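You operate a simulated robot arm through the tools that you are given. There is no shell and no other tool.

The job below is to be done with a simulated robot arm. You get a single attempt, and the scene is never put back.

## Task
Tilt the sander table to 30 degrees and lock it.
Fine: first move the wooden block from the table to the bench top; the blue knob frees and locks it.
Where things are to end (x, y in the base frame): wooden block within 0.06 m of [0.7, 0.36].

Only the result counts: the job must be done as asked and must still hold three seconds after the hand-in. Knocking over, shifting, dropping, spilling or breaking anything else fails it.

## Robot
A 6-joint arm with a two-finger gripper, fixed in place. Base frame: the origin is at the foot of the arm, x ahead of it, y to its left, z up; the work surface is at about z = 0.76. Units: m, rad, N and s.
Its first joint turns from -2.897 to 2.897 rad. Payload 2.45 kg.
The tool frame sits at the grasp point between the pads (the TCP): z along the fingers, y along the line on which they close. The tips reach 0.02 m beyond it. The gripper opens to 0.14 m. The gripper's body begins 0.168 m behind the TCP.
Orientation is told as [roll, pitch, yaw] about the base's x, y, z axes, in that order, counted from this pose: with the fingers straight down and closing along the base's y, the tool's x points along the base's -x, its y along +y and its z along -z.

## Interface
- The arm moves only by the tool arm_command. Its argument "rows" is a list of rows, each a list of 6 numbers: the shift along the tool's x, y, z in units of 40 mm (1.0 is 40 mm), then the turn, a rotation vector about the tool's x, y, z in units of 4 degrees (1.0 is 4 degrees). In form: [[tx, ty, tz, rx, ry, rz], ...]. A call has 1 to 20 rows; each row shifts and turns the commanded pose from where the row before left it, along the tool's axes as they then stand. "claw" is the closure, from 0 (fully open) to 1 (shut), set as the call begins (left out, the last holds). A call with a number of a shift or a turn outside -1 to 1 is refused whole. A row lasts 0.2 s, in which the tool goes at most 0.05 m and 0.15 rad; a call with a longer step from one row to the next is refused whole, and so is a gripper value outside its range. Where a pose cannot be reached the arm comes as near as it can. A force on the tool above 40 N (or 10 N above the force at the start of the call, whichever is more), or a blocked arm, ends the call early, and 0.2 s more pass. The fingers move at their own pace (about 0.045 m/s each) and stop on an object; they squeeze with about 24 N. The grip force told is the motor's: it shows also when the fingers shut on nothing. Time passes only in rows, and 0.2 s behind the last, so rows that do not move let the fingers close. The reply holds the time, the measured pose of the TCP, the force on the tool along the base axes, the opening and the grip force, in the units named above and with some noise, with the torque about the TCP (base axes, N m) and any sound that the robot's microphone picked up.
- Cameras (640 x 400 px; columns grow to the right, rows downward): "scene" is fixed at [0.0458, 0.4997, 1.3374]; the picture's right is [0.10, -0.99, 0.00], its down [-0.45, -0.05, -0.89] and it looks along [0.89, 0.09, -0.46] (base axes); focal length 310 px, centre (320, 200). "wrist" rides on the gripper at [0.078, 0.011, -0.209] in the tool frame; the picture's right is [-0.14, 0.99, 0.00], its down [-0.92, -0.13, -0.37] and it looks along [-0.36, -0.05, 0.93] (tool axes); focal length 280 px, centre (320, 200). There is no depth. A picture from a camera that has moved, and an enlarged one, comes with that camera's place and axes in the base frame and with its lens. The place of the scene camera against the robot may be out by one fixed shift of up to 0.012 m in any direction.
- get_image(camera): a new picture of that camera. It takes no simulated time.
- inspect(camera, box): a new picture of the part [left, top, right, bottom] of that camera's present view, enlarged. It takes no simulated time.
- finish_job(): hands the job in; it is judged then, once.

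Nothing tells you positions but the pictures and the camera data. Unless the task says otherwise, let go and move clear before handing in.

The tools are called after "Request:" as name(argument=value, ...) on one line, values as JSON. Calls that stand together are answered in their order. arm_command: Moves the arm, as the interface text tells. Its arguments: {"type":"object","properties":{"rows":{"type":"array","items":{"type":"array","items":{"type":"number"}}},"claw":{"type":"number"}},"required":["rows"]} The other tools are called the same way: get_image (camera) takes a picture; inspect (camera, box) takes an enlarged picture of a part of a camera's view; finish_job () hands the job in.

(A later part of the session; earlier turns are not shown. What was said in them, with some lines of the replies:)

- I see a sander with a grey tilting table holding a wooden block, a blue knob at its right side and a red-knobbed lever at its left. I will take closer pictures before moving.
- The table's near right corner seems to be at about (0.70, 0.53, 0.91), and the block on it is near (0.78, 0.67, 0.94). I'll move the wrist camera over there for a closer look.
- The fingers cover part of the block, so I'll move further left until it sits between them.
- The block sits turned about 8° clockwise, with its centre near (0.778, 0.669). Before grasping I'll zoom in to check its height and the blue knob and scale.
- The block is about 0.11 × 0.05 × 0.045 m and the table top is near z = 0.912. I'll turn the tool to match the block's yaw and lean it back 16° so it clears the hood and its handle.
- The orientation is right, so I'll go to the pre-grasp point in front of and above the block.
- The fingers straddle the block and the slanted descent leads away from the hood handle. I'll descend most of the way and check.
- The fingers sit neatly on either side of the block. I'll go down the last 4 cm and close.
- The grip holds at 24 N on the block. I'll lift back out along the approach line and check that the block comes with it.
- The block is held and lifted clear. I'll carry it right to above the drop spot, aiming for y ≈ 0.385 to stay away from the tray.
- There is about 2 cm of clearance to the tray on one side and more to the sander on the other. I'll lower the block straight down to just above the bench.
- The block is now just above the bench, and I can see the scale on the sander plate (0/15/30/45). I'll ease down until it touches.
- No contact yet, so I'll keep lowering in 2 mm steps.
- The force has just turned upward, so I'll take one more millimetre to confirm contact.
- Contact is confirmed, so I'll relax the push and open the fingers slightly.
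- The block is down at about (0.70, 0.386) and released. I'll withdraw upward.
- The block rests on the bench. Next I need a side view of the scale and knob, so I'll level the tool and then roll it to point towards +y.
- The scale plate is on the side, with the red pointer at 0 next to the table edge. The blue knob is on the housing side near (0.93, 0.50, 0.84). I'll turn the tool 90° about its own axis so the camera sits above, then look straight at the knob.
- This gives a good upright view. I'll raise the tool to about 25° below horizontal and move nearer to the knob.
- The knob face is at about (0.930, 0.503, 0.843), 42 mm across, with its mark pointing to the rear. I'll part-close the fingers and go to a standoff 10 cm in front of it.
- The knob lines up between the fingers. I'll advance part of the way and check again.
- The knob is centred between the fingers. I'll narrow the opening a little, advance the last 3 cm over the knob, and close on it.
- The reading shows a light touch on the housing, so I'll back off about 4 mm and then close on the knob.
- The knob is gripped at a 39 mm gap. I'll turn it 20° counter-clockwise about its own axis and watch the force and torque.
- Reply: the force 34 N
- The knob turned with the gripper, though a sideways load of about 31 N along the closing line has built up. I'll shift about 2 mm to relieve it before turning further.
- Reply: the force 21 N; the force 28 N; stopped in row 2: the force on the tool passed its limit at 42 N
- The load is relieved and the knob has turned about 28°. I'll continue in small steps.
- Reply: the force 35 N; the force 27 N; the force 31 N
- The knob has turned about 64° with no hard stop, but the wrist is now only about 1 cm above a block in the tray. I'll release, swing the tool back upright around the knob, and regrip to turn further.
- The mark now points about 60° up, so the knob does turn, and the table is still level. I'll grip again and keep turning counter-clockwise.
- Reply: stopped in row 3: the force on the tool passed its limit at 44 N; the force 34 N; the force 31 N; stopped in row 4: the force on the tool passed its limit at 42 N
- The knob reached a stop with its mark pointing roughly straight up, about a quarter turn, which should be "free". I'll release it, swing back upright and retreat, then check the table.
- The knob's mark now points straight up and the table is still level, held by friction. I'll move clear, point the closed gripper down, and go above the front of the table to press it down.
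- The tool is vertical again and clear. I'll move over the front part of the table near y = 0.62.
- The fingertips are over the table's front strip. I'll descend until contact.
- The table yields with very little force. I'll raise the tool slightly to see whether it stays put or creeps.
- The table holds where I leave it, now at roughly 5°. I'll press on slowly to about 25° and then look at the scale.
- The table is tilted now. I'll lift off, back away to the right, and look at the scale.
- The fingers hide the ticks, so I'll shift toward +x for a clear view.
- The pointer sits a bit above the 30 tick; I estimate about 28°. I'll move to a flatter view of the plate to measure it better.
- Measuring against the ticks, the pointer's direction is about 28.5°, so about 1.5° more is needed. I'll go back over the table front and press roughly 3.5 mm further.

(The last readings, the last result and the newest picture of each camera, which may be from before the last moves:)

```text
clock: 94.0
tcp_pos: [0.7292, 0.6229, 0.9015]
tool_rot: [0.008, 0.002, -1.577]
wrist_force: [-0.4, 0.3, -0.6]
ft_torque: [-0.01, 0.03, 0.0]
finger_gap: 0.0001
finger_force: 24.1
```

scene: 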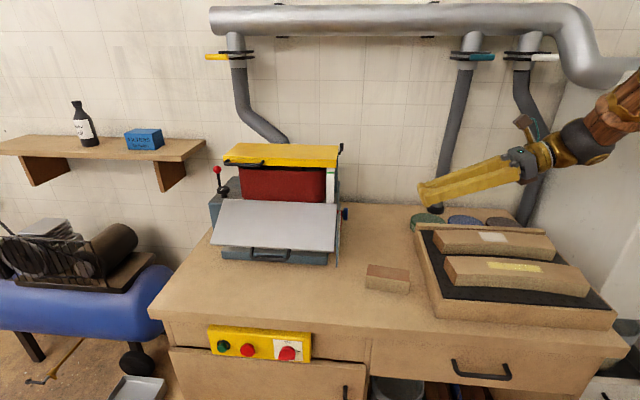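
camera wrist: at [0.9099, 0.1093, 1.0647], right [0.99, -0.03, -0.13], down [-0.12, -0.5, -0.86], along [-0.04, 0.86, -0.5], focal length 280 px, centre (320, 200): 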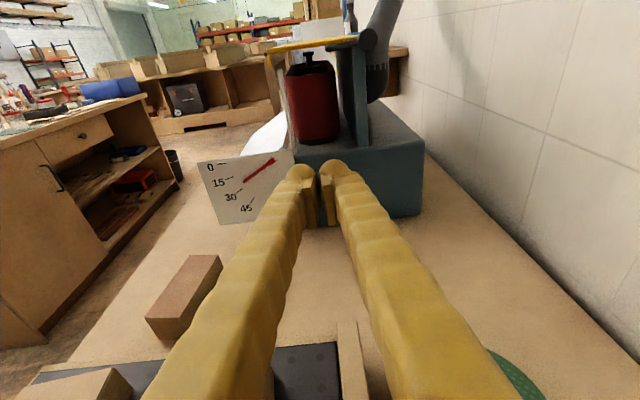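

Request:
arm_command(rows=[[0, 0, 0.1, 0, 0, 0], [0, 0, 0.1, 0, 0, 0], [0, 0, 0.07, 0, 0, 0], [0, 0, 0.05, 0, 0, 0], [0, 0, 0.05, 0, 0, 0], [0, 0, 0.03, 0, 0, 0], [0, 0, 0, 0, 0, 0], [0, 0, 0, 0, 0, 0]])

Request:
inspect(camera="scene", box=[190, 170, 390, 280])

```text
clock: 95.8
tcp_pos: [0.7278, 0.6202, 0.8858]
tool_rot: [0.01, 0.001, -1.577]
wrist_force: [-0.5, 0.8, 0.7]
ft_torque: [0.04, -0.01, 0.01]
finger_gap: 0.0002
finger_force: 24.0
```

```text
3.20 times, centred on (290, 225) of scene
camera zoom: at [0.0458, 0.4997, 1.3374], right [0.1, -0.99, 0.0], down [-0.45, -0.05, -0.89], along [0.89, 0.09, -0.46], focal length 991 px, centre (416, 120)
```

zoom: 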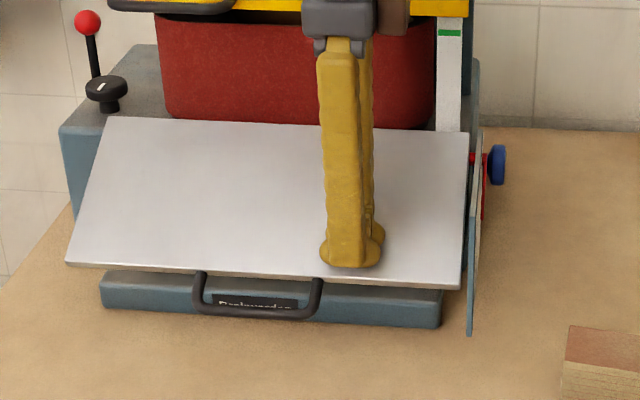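

I'll lift off and go back to the viewing spot to read the scale again.

Request:
arm_command(rows=[[0, 0, -0.9, 0, 0, 0], [0, 0, -0.9, 0, 0, 0], [0, 0, -0.9, 0, 0, 0], [0, 0, -0.9, 0, 0, 0], [-0.98, 0, 0, 0, 0, 0], [-0.98, 0, 0, 0, 0, 0], [-0.98, 0, 0, 0, 0, 0], [-0.98, 0, 0, 0, 0, 0], [-0.98, 0, 0, 0, 0, 0], [-0.98, 0, 0, 0, 0, 0], [-0.98, 0, 0, 0, 0, 0], [-0.98, 0, 0, 0, 0, 0], [0, 0, 0, 0, 0, 0]])

Request:
arm_command(rows=[[0, 0, 0, 0, 1, 0], [0, 0, 0, 0, 1, 0], [0, 0, 0, 0, 1, 0], [0, 0, 0, 0, 1, 0], [0, 0, 0, 0, 1, 0], [0, 0, 0, 0, 1, 0], [0, 0, 0, 0, 1, 0], [0, 0, 0, 0, 1, 0], [0, 0, 0, 0, 1, 0], [0, 0, 0, 0, 1, 0], [0, 0, 0, 0, 1, 0], [0, 0, 0, 0, 1, 0], [0, 0, 0, 0, 1, 0], [0, 0, 0, 0, 1, 0], [0, 0, 0, 0, 1, 0], [0, 0, 0, 0, 1, 0], [0, 0, 0, 0, 0.3, 0], [0, 0, 0, 0, 0, 0]])

Request:
arm_command(rows=[[-0.34, 0.9, 0.157, 0, 0, 0], [-0.34, 0.9, 0.157, 0, 0, 0], [-0.34, 0.9, 0.157, 0, 0, 0], [-0.34, 0.9, 0.157, 0, 0, 0], [-0.34, 0.8, 0.157, 0, 0, 0], [0, 0, 0, 0, 1, 0], [0, 0, 0, 0, 1, 0], [0, 0, 0, 0, 1, 0], [0, 0, 0, 0, 1, 0], [0, 0, 0, 0, 0, 0]])

Request:
inspect(camera="wrist", box=[200, 150, 285, 215])

Request:
get_image(camera="wrist")

```text
clock: 98.6
tcp_pos: [0.7256, 0.3044, 1.0293]
tool_rot: [0.01, 0.001, -1.578]
wrist_force: [-0.6, 0.1, -0.2]
ft_torque: [-0.02, 0.0, 0.02]
finger_gap: 0.0
finger_force: 24.2
```

```text
clock: 102.4
tcp_pos: [0.7258, 0.3067, 1.0293]
tool_rot: [0.018, 1.139, -1.561]
wrist_force: [0.6, 0.6, 0.3]
ft_torque: [0.02, 0.01, 0.03]
finger_gap: 0.0
finger_force: 24.0
```

```text
clock: 104.6
tcp_pos: [0.902, 0.3046, 0.956]
tool_rot: [0.053, 1.42, -1.526]
wrist_force: [-0.5, -0.2, 1.1]
ft_torque: [0.01, 0.0, 0.02]
finger_gap: 0.0
finger_force: 24.0
```

```text
6.15 times, centred on (242, 182) of wrist
camera zoom: at [0.9101, 0.1099, 1.0641], right [0.99, -0.03, -0.13], down [-0.12, -0.5, -0.86], along [-0.04, 0.86, -0.5], focal length 1726 px, centre (797, 308)
```

zoom: 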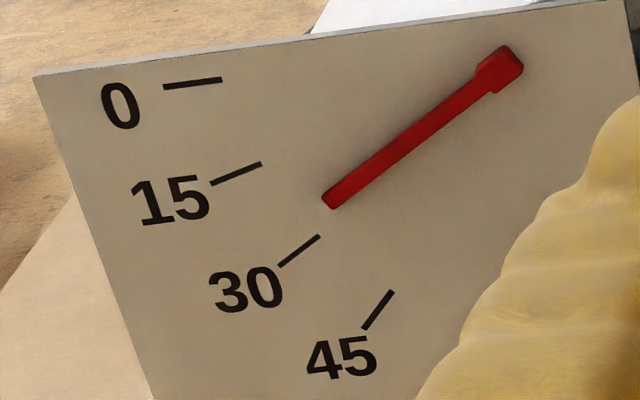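

```text
taken
camera wrist: at [0.9101, 0.1099, 1.0641], right [0.99, -0.03, -0.13], down [-0.12, -0.5, -0.86], along [-0.04, 0.86, -0.5], focal length 280 px, centre (320, 200)
```

wrist: 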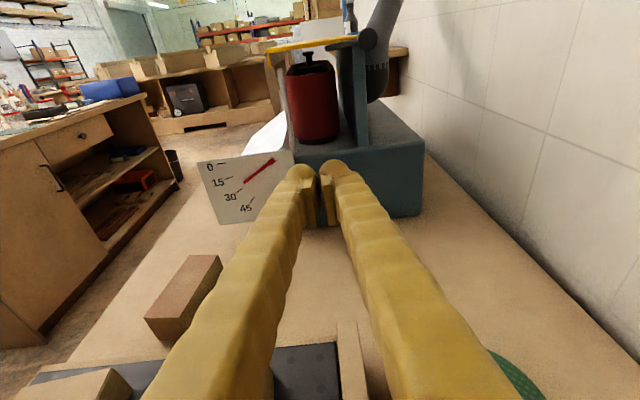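

Request:
inspect(camera="wrist", box=[230, 150, 278, 195])

Request:
inspect(camera="wrist", box=[215, 155, 247, 187])

```text
8.89 times, centred on (254, 172) of wrist
camera zoom: at [0.9101, 0.1099, 1.0641], right [0.99, -0.03, -0.13], down [-0.12, -0.5, -0.86], along [-0.04, 0.86, -0.5], focal length 2492 px, centre (907, 444)
```

zoom: 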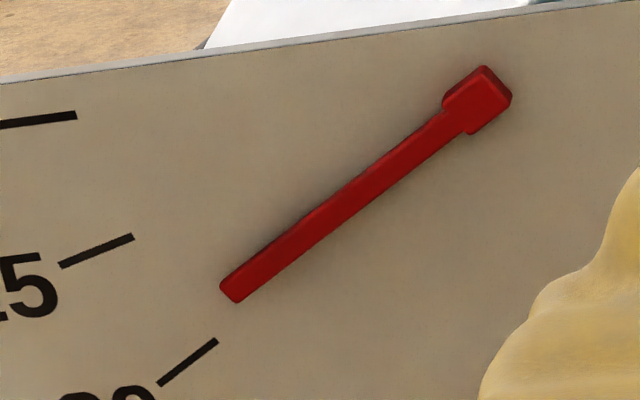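

```text
12.50 times, centred on (231, 171) of wrist
camera zoom: at [0.9101, 0.1099, 1.0641], right [0.99, -0.03, -0.13], down [-0.12, -0.5, -0.86], along [-0.04, 0.86, -0.5], focal length 3505 px, centre (1432, 562)
```

zoom: 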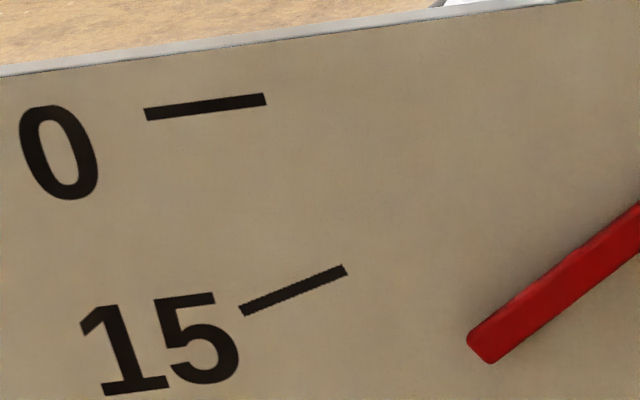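

The pointer direction now reads about 30°. I'll cross-check with the table's side edge seen from the scene camera.

Request:
inspect(camera="scene", box=[310, 180, 370, 270])

Request:
inspect(camera="scene", box=[190, 130, 370, 280])

```text
4.44 times, centred on (340, 225) of scene
camera zoom: at [0.0458, 0.4997, 1.3374], right [0.1, -0.99, 0.0], down [-0.45, -0.05, -0.89], along [0.89, 0.09, -0.46], focal length 1376 px, centre (231, 89)
```

zoom: 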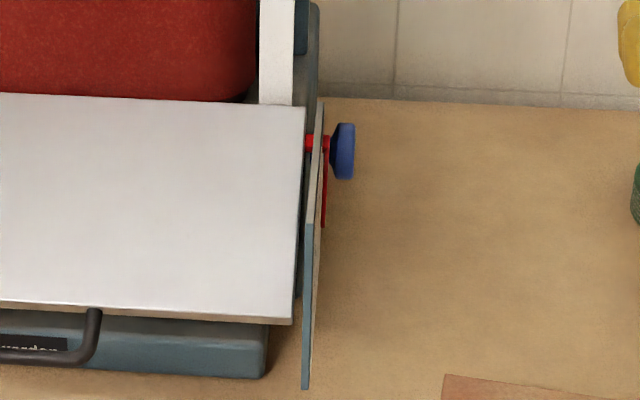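

```text
2.67 times, centred on (280, 205) of scene
camera zoom: at [0.0458, 0.4997, 1.3374], right [0.1, -0.99, 0.0], down [-0.45, -0.05, -0.89], along [0.89, 0.09, -0.46], focal length 826 px, centre (427, 187)
```

zoom: 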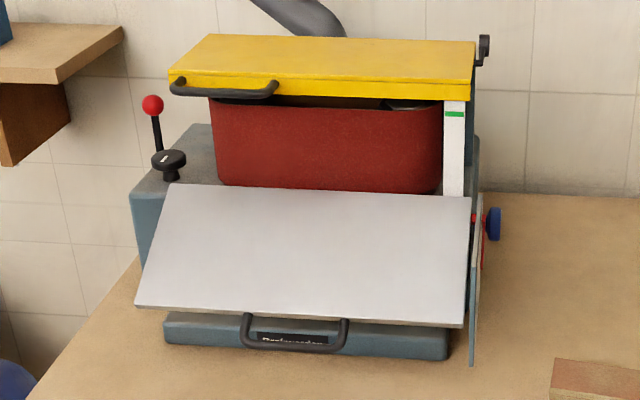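

Request:
inspect(camera="wrist", box=[238, 172, 254, 188])

Request:
inspect(camera="wrist", box=[260, 154, 276, 170])

Request:
inspect(camera="wrist", box=[232, 182, 248, 198])

Request:
inspect(camera="wrist", box=[216, 158, 232, 174])

```text
16.00 times, centred on (246, 180) of wrist
camera zoom: at [0.9101, 0.1099, 1.0641], right [0.99, -0.03, -0.13], down [-0.12, -0.5, -0.86], along [-0.04, 0.86, -0.5], focal length 4486 px, centre (1504, 520)
```

zoom: 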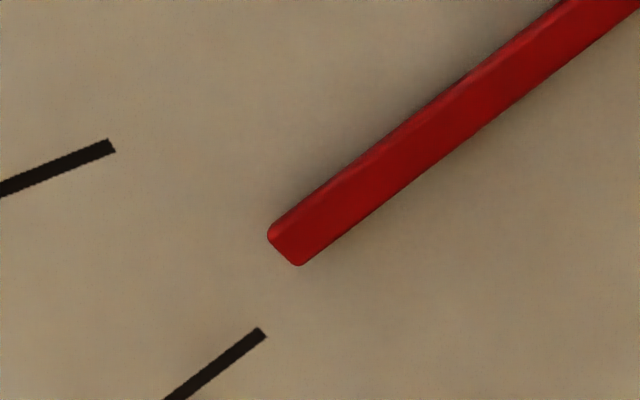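

```text
16.00 times, centred on (268, 162) of wrist
camera zoom: at [0.9101, 0.1099, 1.0641], right [0.99, -0.03, -0.13], down [-0.12, -0.5, -0.86], along [-0.04, 0.86, -0.5], focal length 4486 px, centre (1152, 808)
```

zoom: 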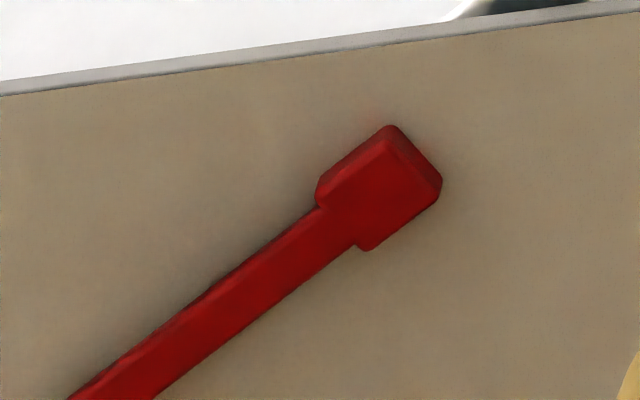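

```text
16.00 times, centred on (240, 190) of wrist
camera zoom: at [0.9101, 0.1099, 1.0641], right [0.99, -0.03, -0.13], down [-0.12, -0.5, -0.86], along [-0.04, 0.86, -0.5], focal length 4486 px, centre (1600, 360)
```

zoom: 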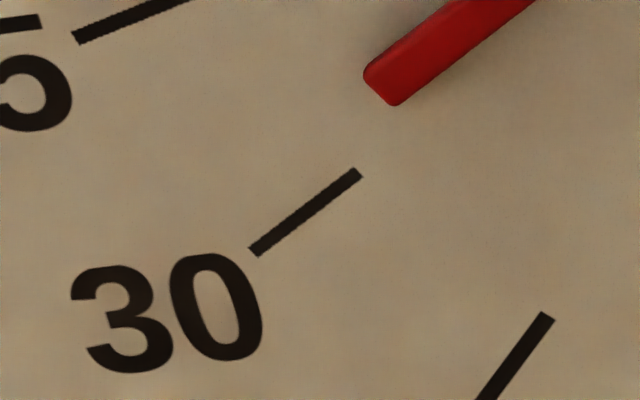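

```text
16.00 times, centred on (224, 166) of wrist
camera zoom: at [0.9101, 0.1099, 1.0641], right [0.99, -0.03, -0.13], down [-0.12, -0.5, -0.86], along [-0.04, 0.86, -0.5], focal length 4486 px, centre (1856, 744)
```

zoom: 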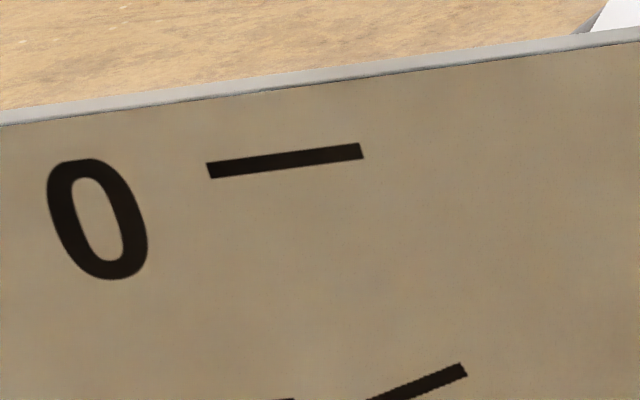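

At high zoom the pointer is parallel to the 30 tick (29.4° measured against 29.6° for the tick itself), so the tilt is right at 30°. I'll return to the knob standoff to lock it.

Request:
arm_command(rows=[[0, 0, 0, 0, -1, 0], [0, 0, 0, 0, -1, 0], [0, 0, 0, 0, -1, 0], [0, 0, 0, 0, -1, 0], [-0.1, 0.169, 0.77, 0, 0, 0], [-0.1, 0.169, 0.77, 0, 0, 0], [-0.1, 0.169, 0.77, 0, 0, 0], [-0.1, 0.169, 0.77, 0, 0, 0], [0, 0, 0, 0, 0, 0]], claw=0.57)

Request:
get_image(camera="wrist")

```text
clock: 106.6
tcp_pos: [0.9301, 0.4113, 0.8907]
tool_rot: [0.021, 1.14, -1.561]
wrist_force: [0.0, 0.4, 0.4]
ft_torque: [-0.01, -0.02, -0.03]
finger_gap: 0.0599
finger_force: 0.1
```

```text
taken
camera wrist: at [0.9384, 0.2533, 1.0489], right [0.99, -0.06, -0.12], down [-0.13, -0.72, -0.68], along [-0.04, 0.69, -0.72], focal length 280 px, centre (320, 200)
```

wrist: 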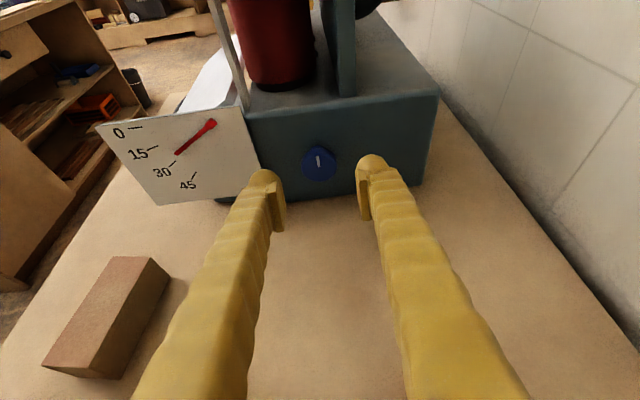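

I'll advance over the knob with the fingers open, then swing the tool counter-clockwise around it ready for the locking turn.

Request:
arm_command(rows=[[-0.01, 0, 0.6, 0, 0, 0], [-0.01, 0, 0.6, 0, 0, 0], [-0.01, 0, 0.5, 0, 0, 0], [0, 0, 0.4, 0, 0, 0], [0, 0, 0.3, 0, 0, 0], [0, 0, 0.15, 0, 0, 0], [0, 0, 0, 0, 0, 0]])

Request:
inspect(camera="wrist", box=[220, 80, 420, 240])

```text
clock: 108.2
tcp_pos: [0.9311, 0.5025, 0.8452]
tool_rot: [0.02, 1.14, -1.561]
wrist_force: [-0.8, 0.6, -1.1]
ft_torque: [0.01, 0.03, -0.01]
finger_gap: 0.0602
finger_force: 0.0
```

```text
2.50 times, centred on (320, 160) of wrist
camera zoom: at [0.9398, 0.3448, 1.0034], right [0.99, -0.07, -0.12], down [-0.13, -0.72, -0.68], along [-0.04, 0.69, -0.72], focal length 701 px, centre (320, 300)
```

zoom: 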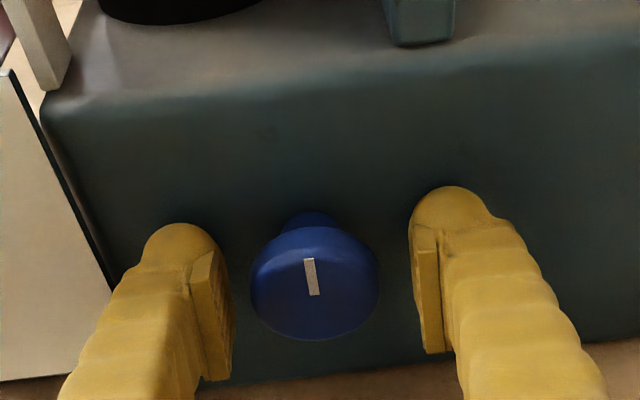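

Request:
arm_command(rows=[[0.075, -0.05, 0, 0, 0, 0], [0, 0, 0, -0.418, 0, -0.908], [0, 0, 0, -0.418, 0, -0.908], [0, 0, 0, -0.418, 0, -0.908], [0, 0, 0, -0.418, 0, -0.908], [0, 0, 0, -0.418, 0, -0.908], [0, 0, 0, -0.418, 0, -0.908], [0, 0, 0, -0.418, 0, -0.908], [0, 0, 0, -0.418, 0, -0.908], [0, 0, 0, -0.418, 0, -0.908], [0, 0, 0, -0.418, 0, -0.908], [0, 0, 0, -0.418, 0, -0.908], [0, 0, 0, 0, 0, 0]])

Request:
inspect(camera="wrist", box=[240, 120, 400, 240])

Request:
get_image(camera="scene")

```text
clock: 111.0
tcp_pos: [0.9289, 0.5038, 0.8487]
tool_rot: [1.166, 0.705, -0.588]
wrist_force: [0.2, 0.0, 0.6]
ft_torque: [-0.01, 0.0, 0.01]
finger_gap: 0.0607
finger_force: 0.1
```

```text
3.33 times, centred on (320, 180) of wrist
camera zoom: at [0.8244, 0.3473, 0.969], right [0.79, -0.06, 0.6], down [0.38, -0.72, -0.58], along [0.47, 0.69, -0.55], focal length 935 px, centre (320, 267)
```

zoom: 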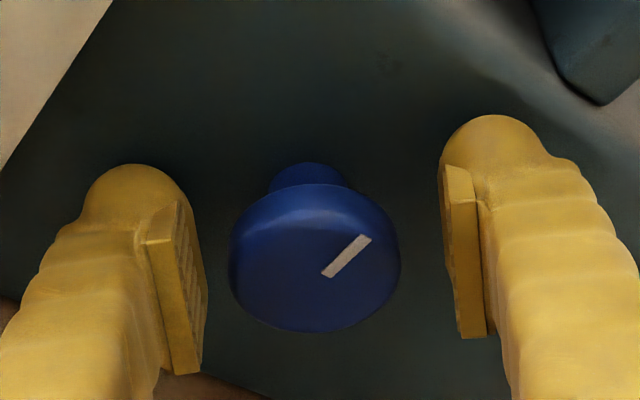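

```text
taken
```

scene: 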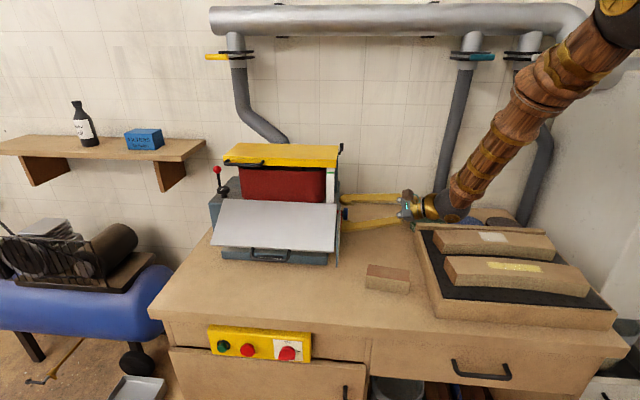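

The gripper is about 3 mm off-centre, so I'll correct that, close on the knob, and begin turning clockwise.

Request:
arm_command(rows=[[0, -0.07, 0, 0, 0, 0], [0, 0, 0, 0, 0, 0]])

Request:
arm_command(rows=[[0, 0, 0, 0, 0, 0], [0, 0, 0, 0, 0, 0], [0, 0, 0, 0, 0, 0], [0, 0, 0, 0, 0, 0]], claw=1)

```text
clock: 111.6
tcp_pos: [0.9264, 0.5041, 0.8464]
tool_rot: [1.168, 0.704, -0.588]
wrist_force: [-0.1, -0.2, -0.4]
ft_torque: [0.02, 0.0, 0.01]
finger_gap: 0.0603
finger_force: 0.0
```

```text
clock: 112.6
tcp_pos: [0.9272, 0.5037, 0.8472]
tool_rot: [1.17, 0.705, -0.587]
wrist_force: [15.2, 3.3, 6.7]
ft_torque: [0.07, -0.01, -0.1]
finger_gap: 0.0395
finger_force: 45.3
```

Request:
arm_command(rows=[[0, 0.012, 0, 0, 0, 0], [-0.003, 0.005, 0, 0.418, 0, 0.908], [-0.003, 0.005, 0, 0.418, 0, 0.908], [-0.003, 0.005, 0, 0.418, 0, 0.908], [0, 0, 0, 0, 0, 0]])

Request:
inspect(camera="wrist", box=[260, 140, 380, 240])

```text
clock: 113.8
tcp_pos: [0.9291, 0.5031, 0.8474]
tool_rot: [0.989, 0.875, -0.719]
wrist_force: [-4.1, -9.3, 11.9]
ft_torque: [-0.02, -0.01, 0.05]
finger_gap: 0.0394
finger_force: 44.7
```

```text
4.00 times, centred on (320, 190) of wrist
camera zoom: at [0.8511, 0.3461, 0.987], right [0.9, -0.06, 0.43], down [0.25, -0.72, -0.64], along [0.35, 0.69, -0.64], focal length 1122 px, centre (320, 240)
```

zoom: 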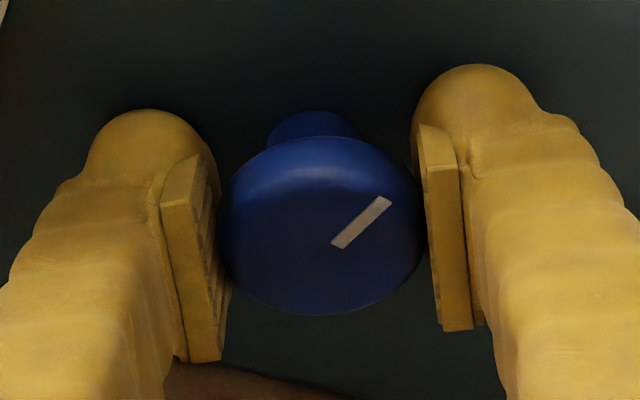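

The knob is turning back clockwise with low loads, so I'll continue.

Request:
arm_command(rows=[[0.003, 0.004, 0.005, 0.418, 0, 0.908], [0, 0.004, 0, 0.418, 0, 0.908], [0, 0.004, 0, 0.418, 0, 0.908], [0, 0.004, 0, 0.418, 0, 0.908], [0, 0, 0, 0, 0, 0]])

Request:
arm_command(rows=[[0, 0, 0, 0.418, 0, 0.908], [0, 0, 0, 0.418, 0, 0.908], [0, 0, 0, 0.418, 0, 0.908], [0, 0, 0, 0, 0, 0]])

Request:
get_image(camera="wrist")

```text
clock: 114.7
tcp_pos: [0.929, 0.5023, 0.8462]
tool_rot: [0.694, 1.03, -0.958]
wrist_force: [-7.5, -7.1, 4.6]
ft_torque: [0.39, 0.01, 0.24]
finger_gap: 0.0398
finger_force: 45.1
stopped in row 4: the force on the tool passed its limit at 41 N (the readings are from after the stop); the commanded pose is now the measured one
```

```text
clock: 115.7
tcp_pos: [0.9297, 0.5028, 0.8483]
tool_rot: [0.295, 1.125, -1.314]
wrist_force: [8.1, -15.3, 7.3]
ft_torque: [-0.04, -0.01, -0.1]
finger_gap: 0.0394
finger_force: 44.4
```

```text
taken
camera wrist: at [0.9188, 0.3455, 1.0062], right [1.0, -0.07, 0.0], down [-0.05, -0.72, -0.69], along [0.05, 0.69, -0.72], focal length 280 px, centre (320, 200)
```

wrist: 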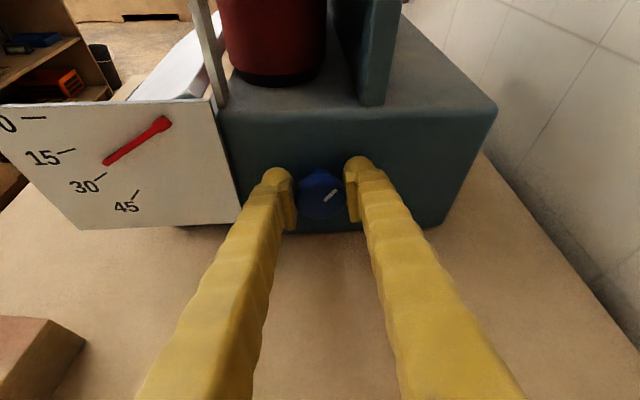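

Request:
arm_command(rows=[[0, 0, 0.01, 0.418, 0, 0.908], [0, 0, 0, 0.418, 0, 0.908], [0, 0, 0, 0.418, 0, 0.908], [0, 0, 0, 0, 0, 0]])

Request:
inspect(camera="wrist", box=[260, 140, 380, 240])

```text
clock: 116.8
tcp_pos: [0.9315, 0.503, 0.8488]
tool_rot: [-0.195, 1.133, -1.757]
wrist_force: [-0.8, -4.7, -1.4]
ft_torque: [0.15, 0.01, -0.11]
finger_gap: 0.0391
finger_force: 45.0
stopped in row 4: the force on the tool passed its limit at 41 N (the readings are from after the stop); the commanded pose is now the measured one
```

```text
4.00 times, centred on (320, 190) of wrist
camera zoom: at [0.9524, 0.3452, 1.0047], right [0.98, -0.07, -0.21], down [-0.19, -0.72, -0.67], along [-0.1, 0.69, -0.71], focal length 1122 px, centre (320, 240)
```

zoom: 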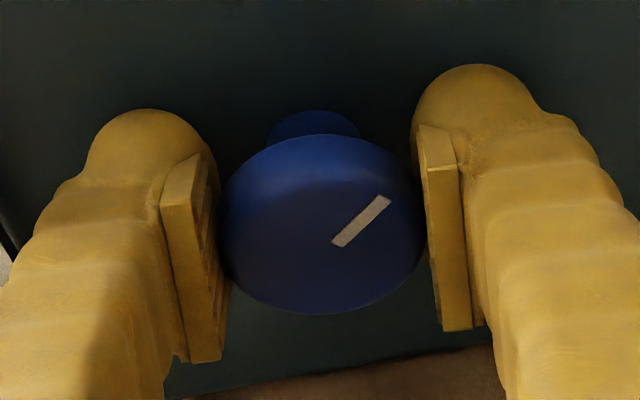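

About half of the locking turn is done. I'll release, swing back counter-clockwise, regrip, and finish.

Request:
arm_command(rows=[[0, 0, 0, 0, 0, 0], [0, 0, 0, 0, 0, 0], [0, 0, 0, 0, 0, 0]], claw=0.57)

Request:
arm_command(rows=[[0, -0.01, 0, -0.418, 0, -0.908], [0, -0.01, 0, -0.418, 0, -0.908], [0, -0.01, 0, -0.418, 0, -0.908], [0, -0.01, 0, -0.418, 0, -0.908], [0, -0.01, 0, -0.418, 0, -0.908], [0, -0.01, 0, -0.418, 0, -0.908], [0, -0.01, 0, -0.418, 0, -0.908], [0, -0.01, 0, -0.418, 0, -0.908], [0, -0.01, 0, -0.418, 0, -0.908], [0, -0.01, 0, -0.418, 0, -0.908], [0, -0.01, 0, -0.418, 0, -0.908], [0, -0.01, 0, -0.418, 0, -0.908], [0, 0, 0, 0, 0, 0]])

Request:
inspect(camera="wrist", box=[240, 120, 400, 240])

```text
clock: 117.6
tcp_pos: [0.93, 0.5039, 0.8482]
tool_rot: [-0.195, 1.132, -1.756]
wrist_force: [-0.6, -0.6, 0.4]
ft_torque: [0.02, -0.02, -0.01]
finger_gap: 0.0602
finger_force: 0.0
```

```text
clock: 120.4
tcp_pos: [0.9256, 0.5045, 0.8466]
tool_rot: [1.155, 0.723, -0.601]
wrist_force: [-1.0, 0.1, 1.0]
ft_torque: [-0.01, 0.01, -0.04]
finger_gap: 0.0603
finger_force: 0.0
```

```text
3.33 times, centred on (320, 180) of wrist
camera zoom: at [0.8239, 0.3467, 0.969], right [0.81, -0.07, 0.59], down [0.37, -0.72, -0.58], along [0.46, 0.69, -0.56], focal length 935 px, centre (320, 267)
```

zoom: 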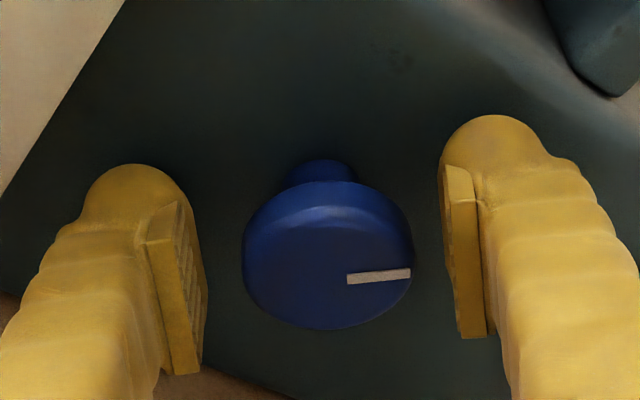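

Request:
arm_command(rows=[[0, 0, 0, 0, 0, 0], [0, 0, 0, 0, 0, 0], [0, 0, 0, 0, 0, 0], [0, 0, 0, 0, 0, 0]], claw=1)

Request:
arm_command(rows=[[-0.003, 0.008, 0, 0.418, 0, 0.908], [-0.003, 0.008, 0, 0.418, 0, 0.908], [-0.003, 0.008, 0, 0.418, 0, 0.908], [0, 0, 0, 0, 0, 0]])

```text
clock: 121.4
tcp_pos: [0.9271, 0.5028, 0.8488]
tool_rot: [1.158, 0.721, -0.6]
wrist_force: [22.5, 4.6, 13.6]
ft_torque: [0.15, -0.12, -0.17]
finger_gap: 0.0392
finger_force: 45.1
```

```text
clock: 122.3
tcp_pos: [0.9262, 0.5031, 0.8488]
tool_rot: [0.971, 0.89, -0.732]
wrist_force: [-2.4, 0.9, 1.7]
ft_torque: [0.23, 0.01, -0.26]
finger_gap: 0.0393
finger_force: 45.2
stopped in row 4: the force on the tool passed its limit at 42 N (the readings are from after the stop); the commanded pose is now the measured one
```

Request:
arm_command(rows=[[0, 0.006, 0, 0.418, 0, 0.908], [0, 0.006, 0, 0.418, 0, 0.908], [0, 0.006, 0, 0.418, 0, 0.908], [0, 0, 0, 0, 0, 0]])

Request:
arm_command(rows=[[0, 0.006, 0, 0.418, 0, 0.908], [0, 0.006, 0, 0.418, 0, 0.908], [0, 0, 0, 0, 0, 0]])

Request:
inspect(camera="wrist", box=[260, 140, 380, 240])

```text
clock: 123.3
tcp_pos: [0.9291, 0.5019, 0.8485]
tool_rot: [0.703, 1.032, -0.954]
wrist_force: [18.3, 14.7, -1.0]
ft_torque: [0.37, -0.05, -0.36]
finger_gap: 0.0393
finger_force: 45.6
```

```text
clock: 124.1
tcp_pos: [0.9297, 0.5033, 0.8497]
tool_rot: [0.447, 1.1, -1.177]
wrist_force: [15.9, 5.5, 0.4]
ft_torque: [-0.27, -0.08, -0.57]
finger_gap: 0.0395
finger_force: 45.2
```

```text
4.00 times, centred on (320, 190) of wrist
camera zoom: at [0.9069, 0.3454, 1.0058], right [0.99, -0.07, 0.07], down [0.0, -0.72, -0.69], along [0.1, 0.69, -0.72], focal length 1122 px, centre (320, 240)
```

zoom: 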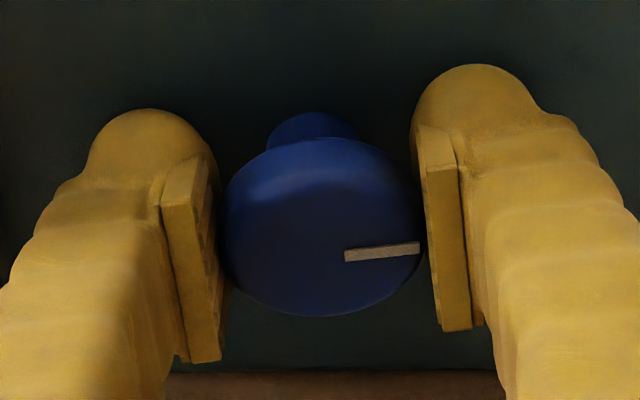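

Request:
arm_command(rows=[[0, 0.01, 0, 0.418, 0, 0.908], [0, 0.006, 0, 0.418, 0, 0.908], [0, 0, 0, 0, 0, 0]])

Request:
arm_command(rows=[[0, 0.01, 0, 0.418, 0, 0.908], [0, 0.006, 0, 0.418, 0, 0.908], [0, 0, 0, 0, 0, 0]])

Request:
inspect(camera="wrist", box=[260, 140, 380, 240])

```text
clock: 124.9
tcp_pos: [0.9305, 0.5044, 0.8494]
tool_rot: [0.139, 1.137, -1.453]
wrist_force: [30.4, 15.7, -3.2]
ft_torque: [0.24, -0.13, -0.54]
finger_gap: 0.0389
finger_force: 45.0
```

```text
clock: 125.7
tcp_pos: [0.9301, 0.5041, 0.8506]
tool_rot: [-0.19, 1.134, -1.754]
wrist_force: [21.9, 8.2, 8.4]
ft_torque: [-0.43, -0.71, 0.32]
finger_gap: 0.0395
finger_force: 44.8
```

```text
4.00 times, centred on (320, 190) of wrist
camera zoom: at [0.9518, 0.3447, 1.0061], right [0.98, -0.07, -0.2], down [-0.19, -0.72, -0.67], along [-0.1, 0.69, -0.71], focal length 1122 px, centre (320, 240)
```

zoom: 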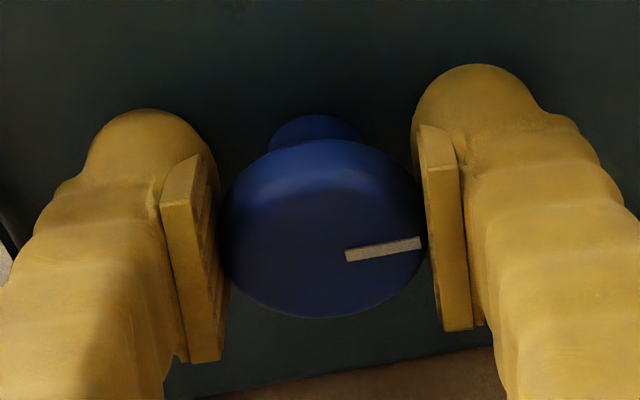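

The torque jumped to 0.7 N·m and the mark is back at its original direction, so the knob is at its locked stop. I'll release, back away, and verify the knob and the scale.

Request:
arm_command(rows=[[0, 0, 0, 0, 0, 0], [0, 0, 0, 0, 0, 0], [0, 0, 0, 0, 0, 0]], claw=0.57)

Request:
arm_command(rows=[[0, 0, -0.3, -0.418, 0, -0.908], [0, 0, -0.5, 0, 0, 0], [0, 0, -0.8, 0, 0, 0], [0, 0, -0.9, 0, 0, 0], [0, 0, -0.9, 0, 0, 0], [0.3, 0, -0.9, 0, 0, 0], [0.3, 0, -0.9, 0, 0, 0], [0, 0, 0, 0, 0, 0]])

Request:
get_image(camera="wrist")

Request:
get_image(camera="scene")

```text
clock: 126.5
tcp_pos: [0.9297, 0.5029, 0.8498]
tool_rot: [-0.191, 1.136, -1.754]
wrist_force: [-0.6, -0.2, 1.6]
ft_torque: [0.01, 0.01, -0.01]
finger_gap: 0.0603
finger_force: 0.1
```

```text
clock: 128.3
tcp_pos: [0.9318, 0.3235, 0.9612]
tool_rot: [-0.024, 1.141, -1.604]
wrist_force: [-0.2, 0.1, -0.2]
ft_torque: [0.0, -0.02, -0.01]
finger_gap: 0.0602
finger_force: 0.0
```

```text
taken
camera wrist: at [0.9424, 0.1665, 1.1177], right [0.99, -0.07, -0.14], down [-0.14, -0.72, -0.68], along [-0.05, 0.69, -0.72], focal length 280 px, centre (320, 200)
```

wrist: 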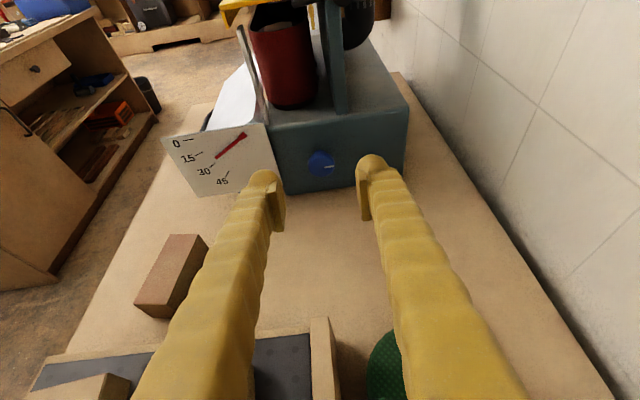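

```text
taken
```

scene: 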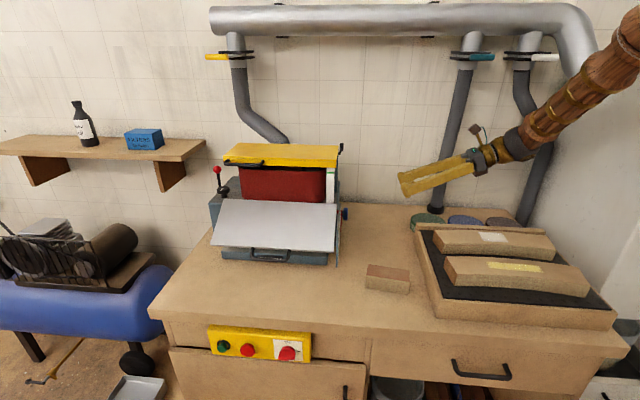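

Request:
inspect(camera="wrist", box=[210, 125, 258, 185])

Request:
inspect(camera="wrist", box=[300, 145, 340, 180])

Request:
inspect(camera="scene", box=[340, 240, 440, 310])

```text
6.67 times, centred on (234, 155) of wrist
camera zoom: at [0.9424, 0.1665, 1.1177], right [0.99, -0.07, -0.14], down [-0.14, -0.72, -0.68], along [-0.05, 0.69, -0.72], focal length 1869 px, centre (893, 500)
```

zoom: 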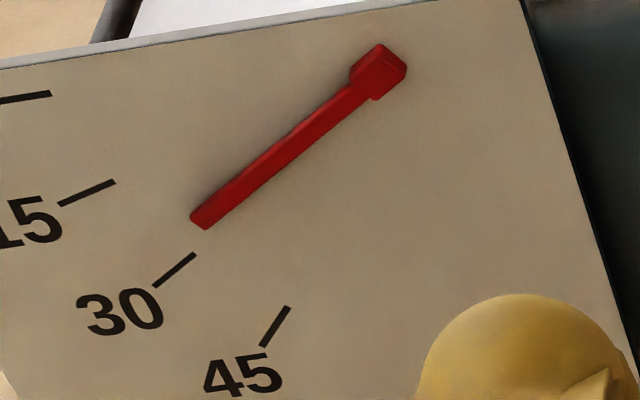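

```text
11.43 times, centred on (320, 162) of wrist
camera zoom: at [0.9424, 0.1665, 1.1177], right [0.99, -0.07, -0.14], down [-0.14, -0.72, -0.68], along [-0.05, 0.69, -0.72], focal length 3204 px, centre (320, 629)
```

zoom: 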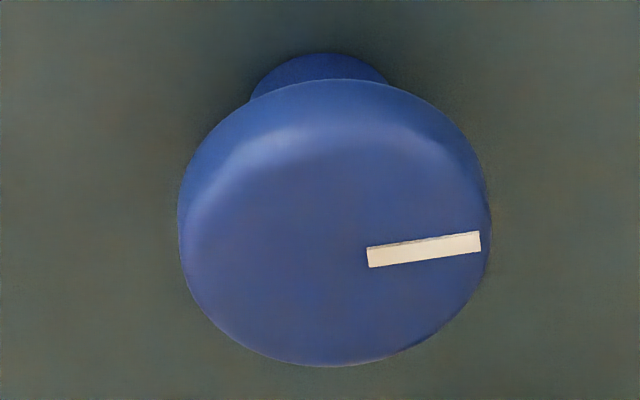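

```text
5.71 times, centred on (390, 275) of scene
camera zoom: at [0.0458, 0.4997, 1.3374], right [0.1, -0.99, 0.0], down [-0.45, -0.05, -0.89], along [0.89, 0.09, -0.46], focal length 1770 px, centre (-80, -229)
```

zoom: 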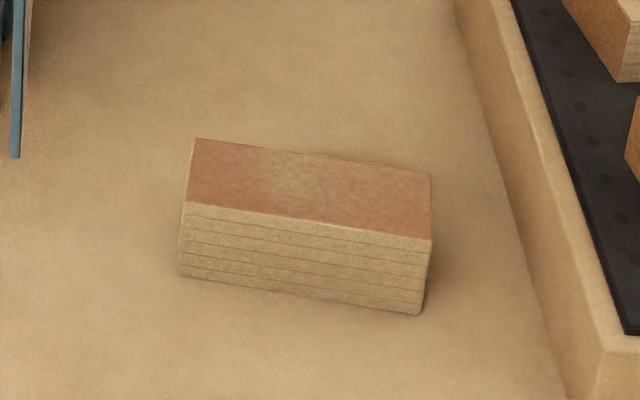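

The pointer is parallel to the 30 mark, the knob is back at its locked stop, and the block lies near (0.70, 0.386). The arm is clear of everything, so I'm handing in.

Request:
finish_job()

```text
The job is handed in.
```

The sander table is tilted to 30° and locked, and the job is handed in. I haven't seen the judged result.

- **Block:** it rests on the bench top at about (0.70, 0.386), roughly 0.03 m from the target and inside the 0.06 m limit.
- **Tilt:** zoomed in before locking, the red pointer was parallel to the 30 mark (29.4° measured, 29.6° for the mark). It still was after locking. A rougher check from the scene camera suggested 28–29.6°, so the true angle could be a degree or so under 30.
- **Lock:** I turned the blue knob a quarter turn to free the table and turned it back until it hit its stop. Its mark points the same way as at the start. I did not push on the table afterwards to test the lock.
- **Surroundings:** I saw nothing else moved, and the arm was clear when I handed in.
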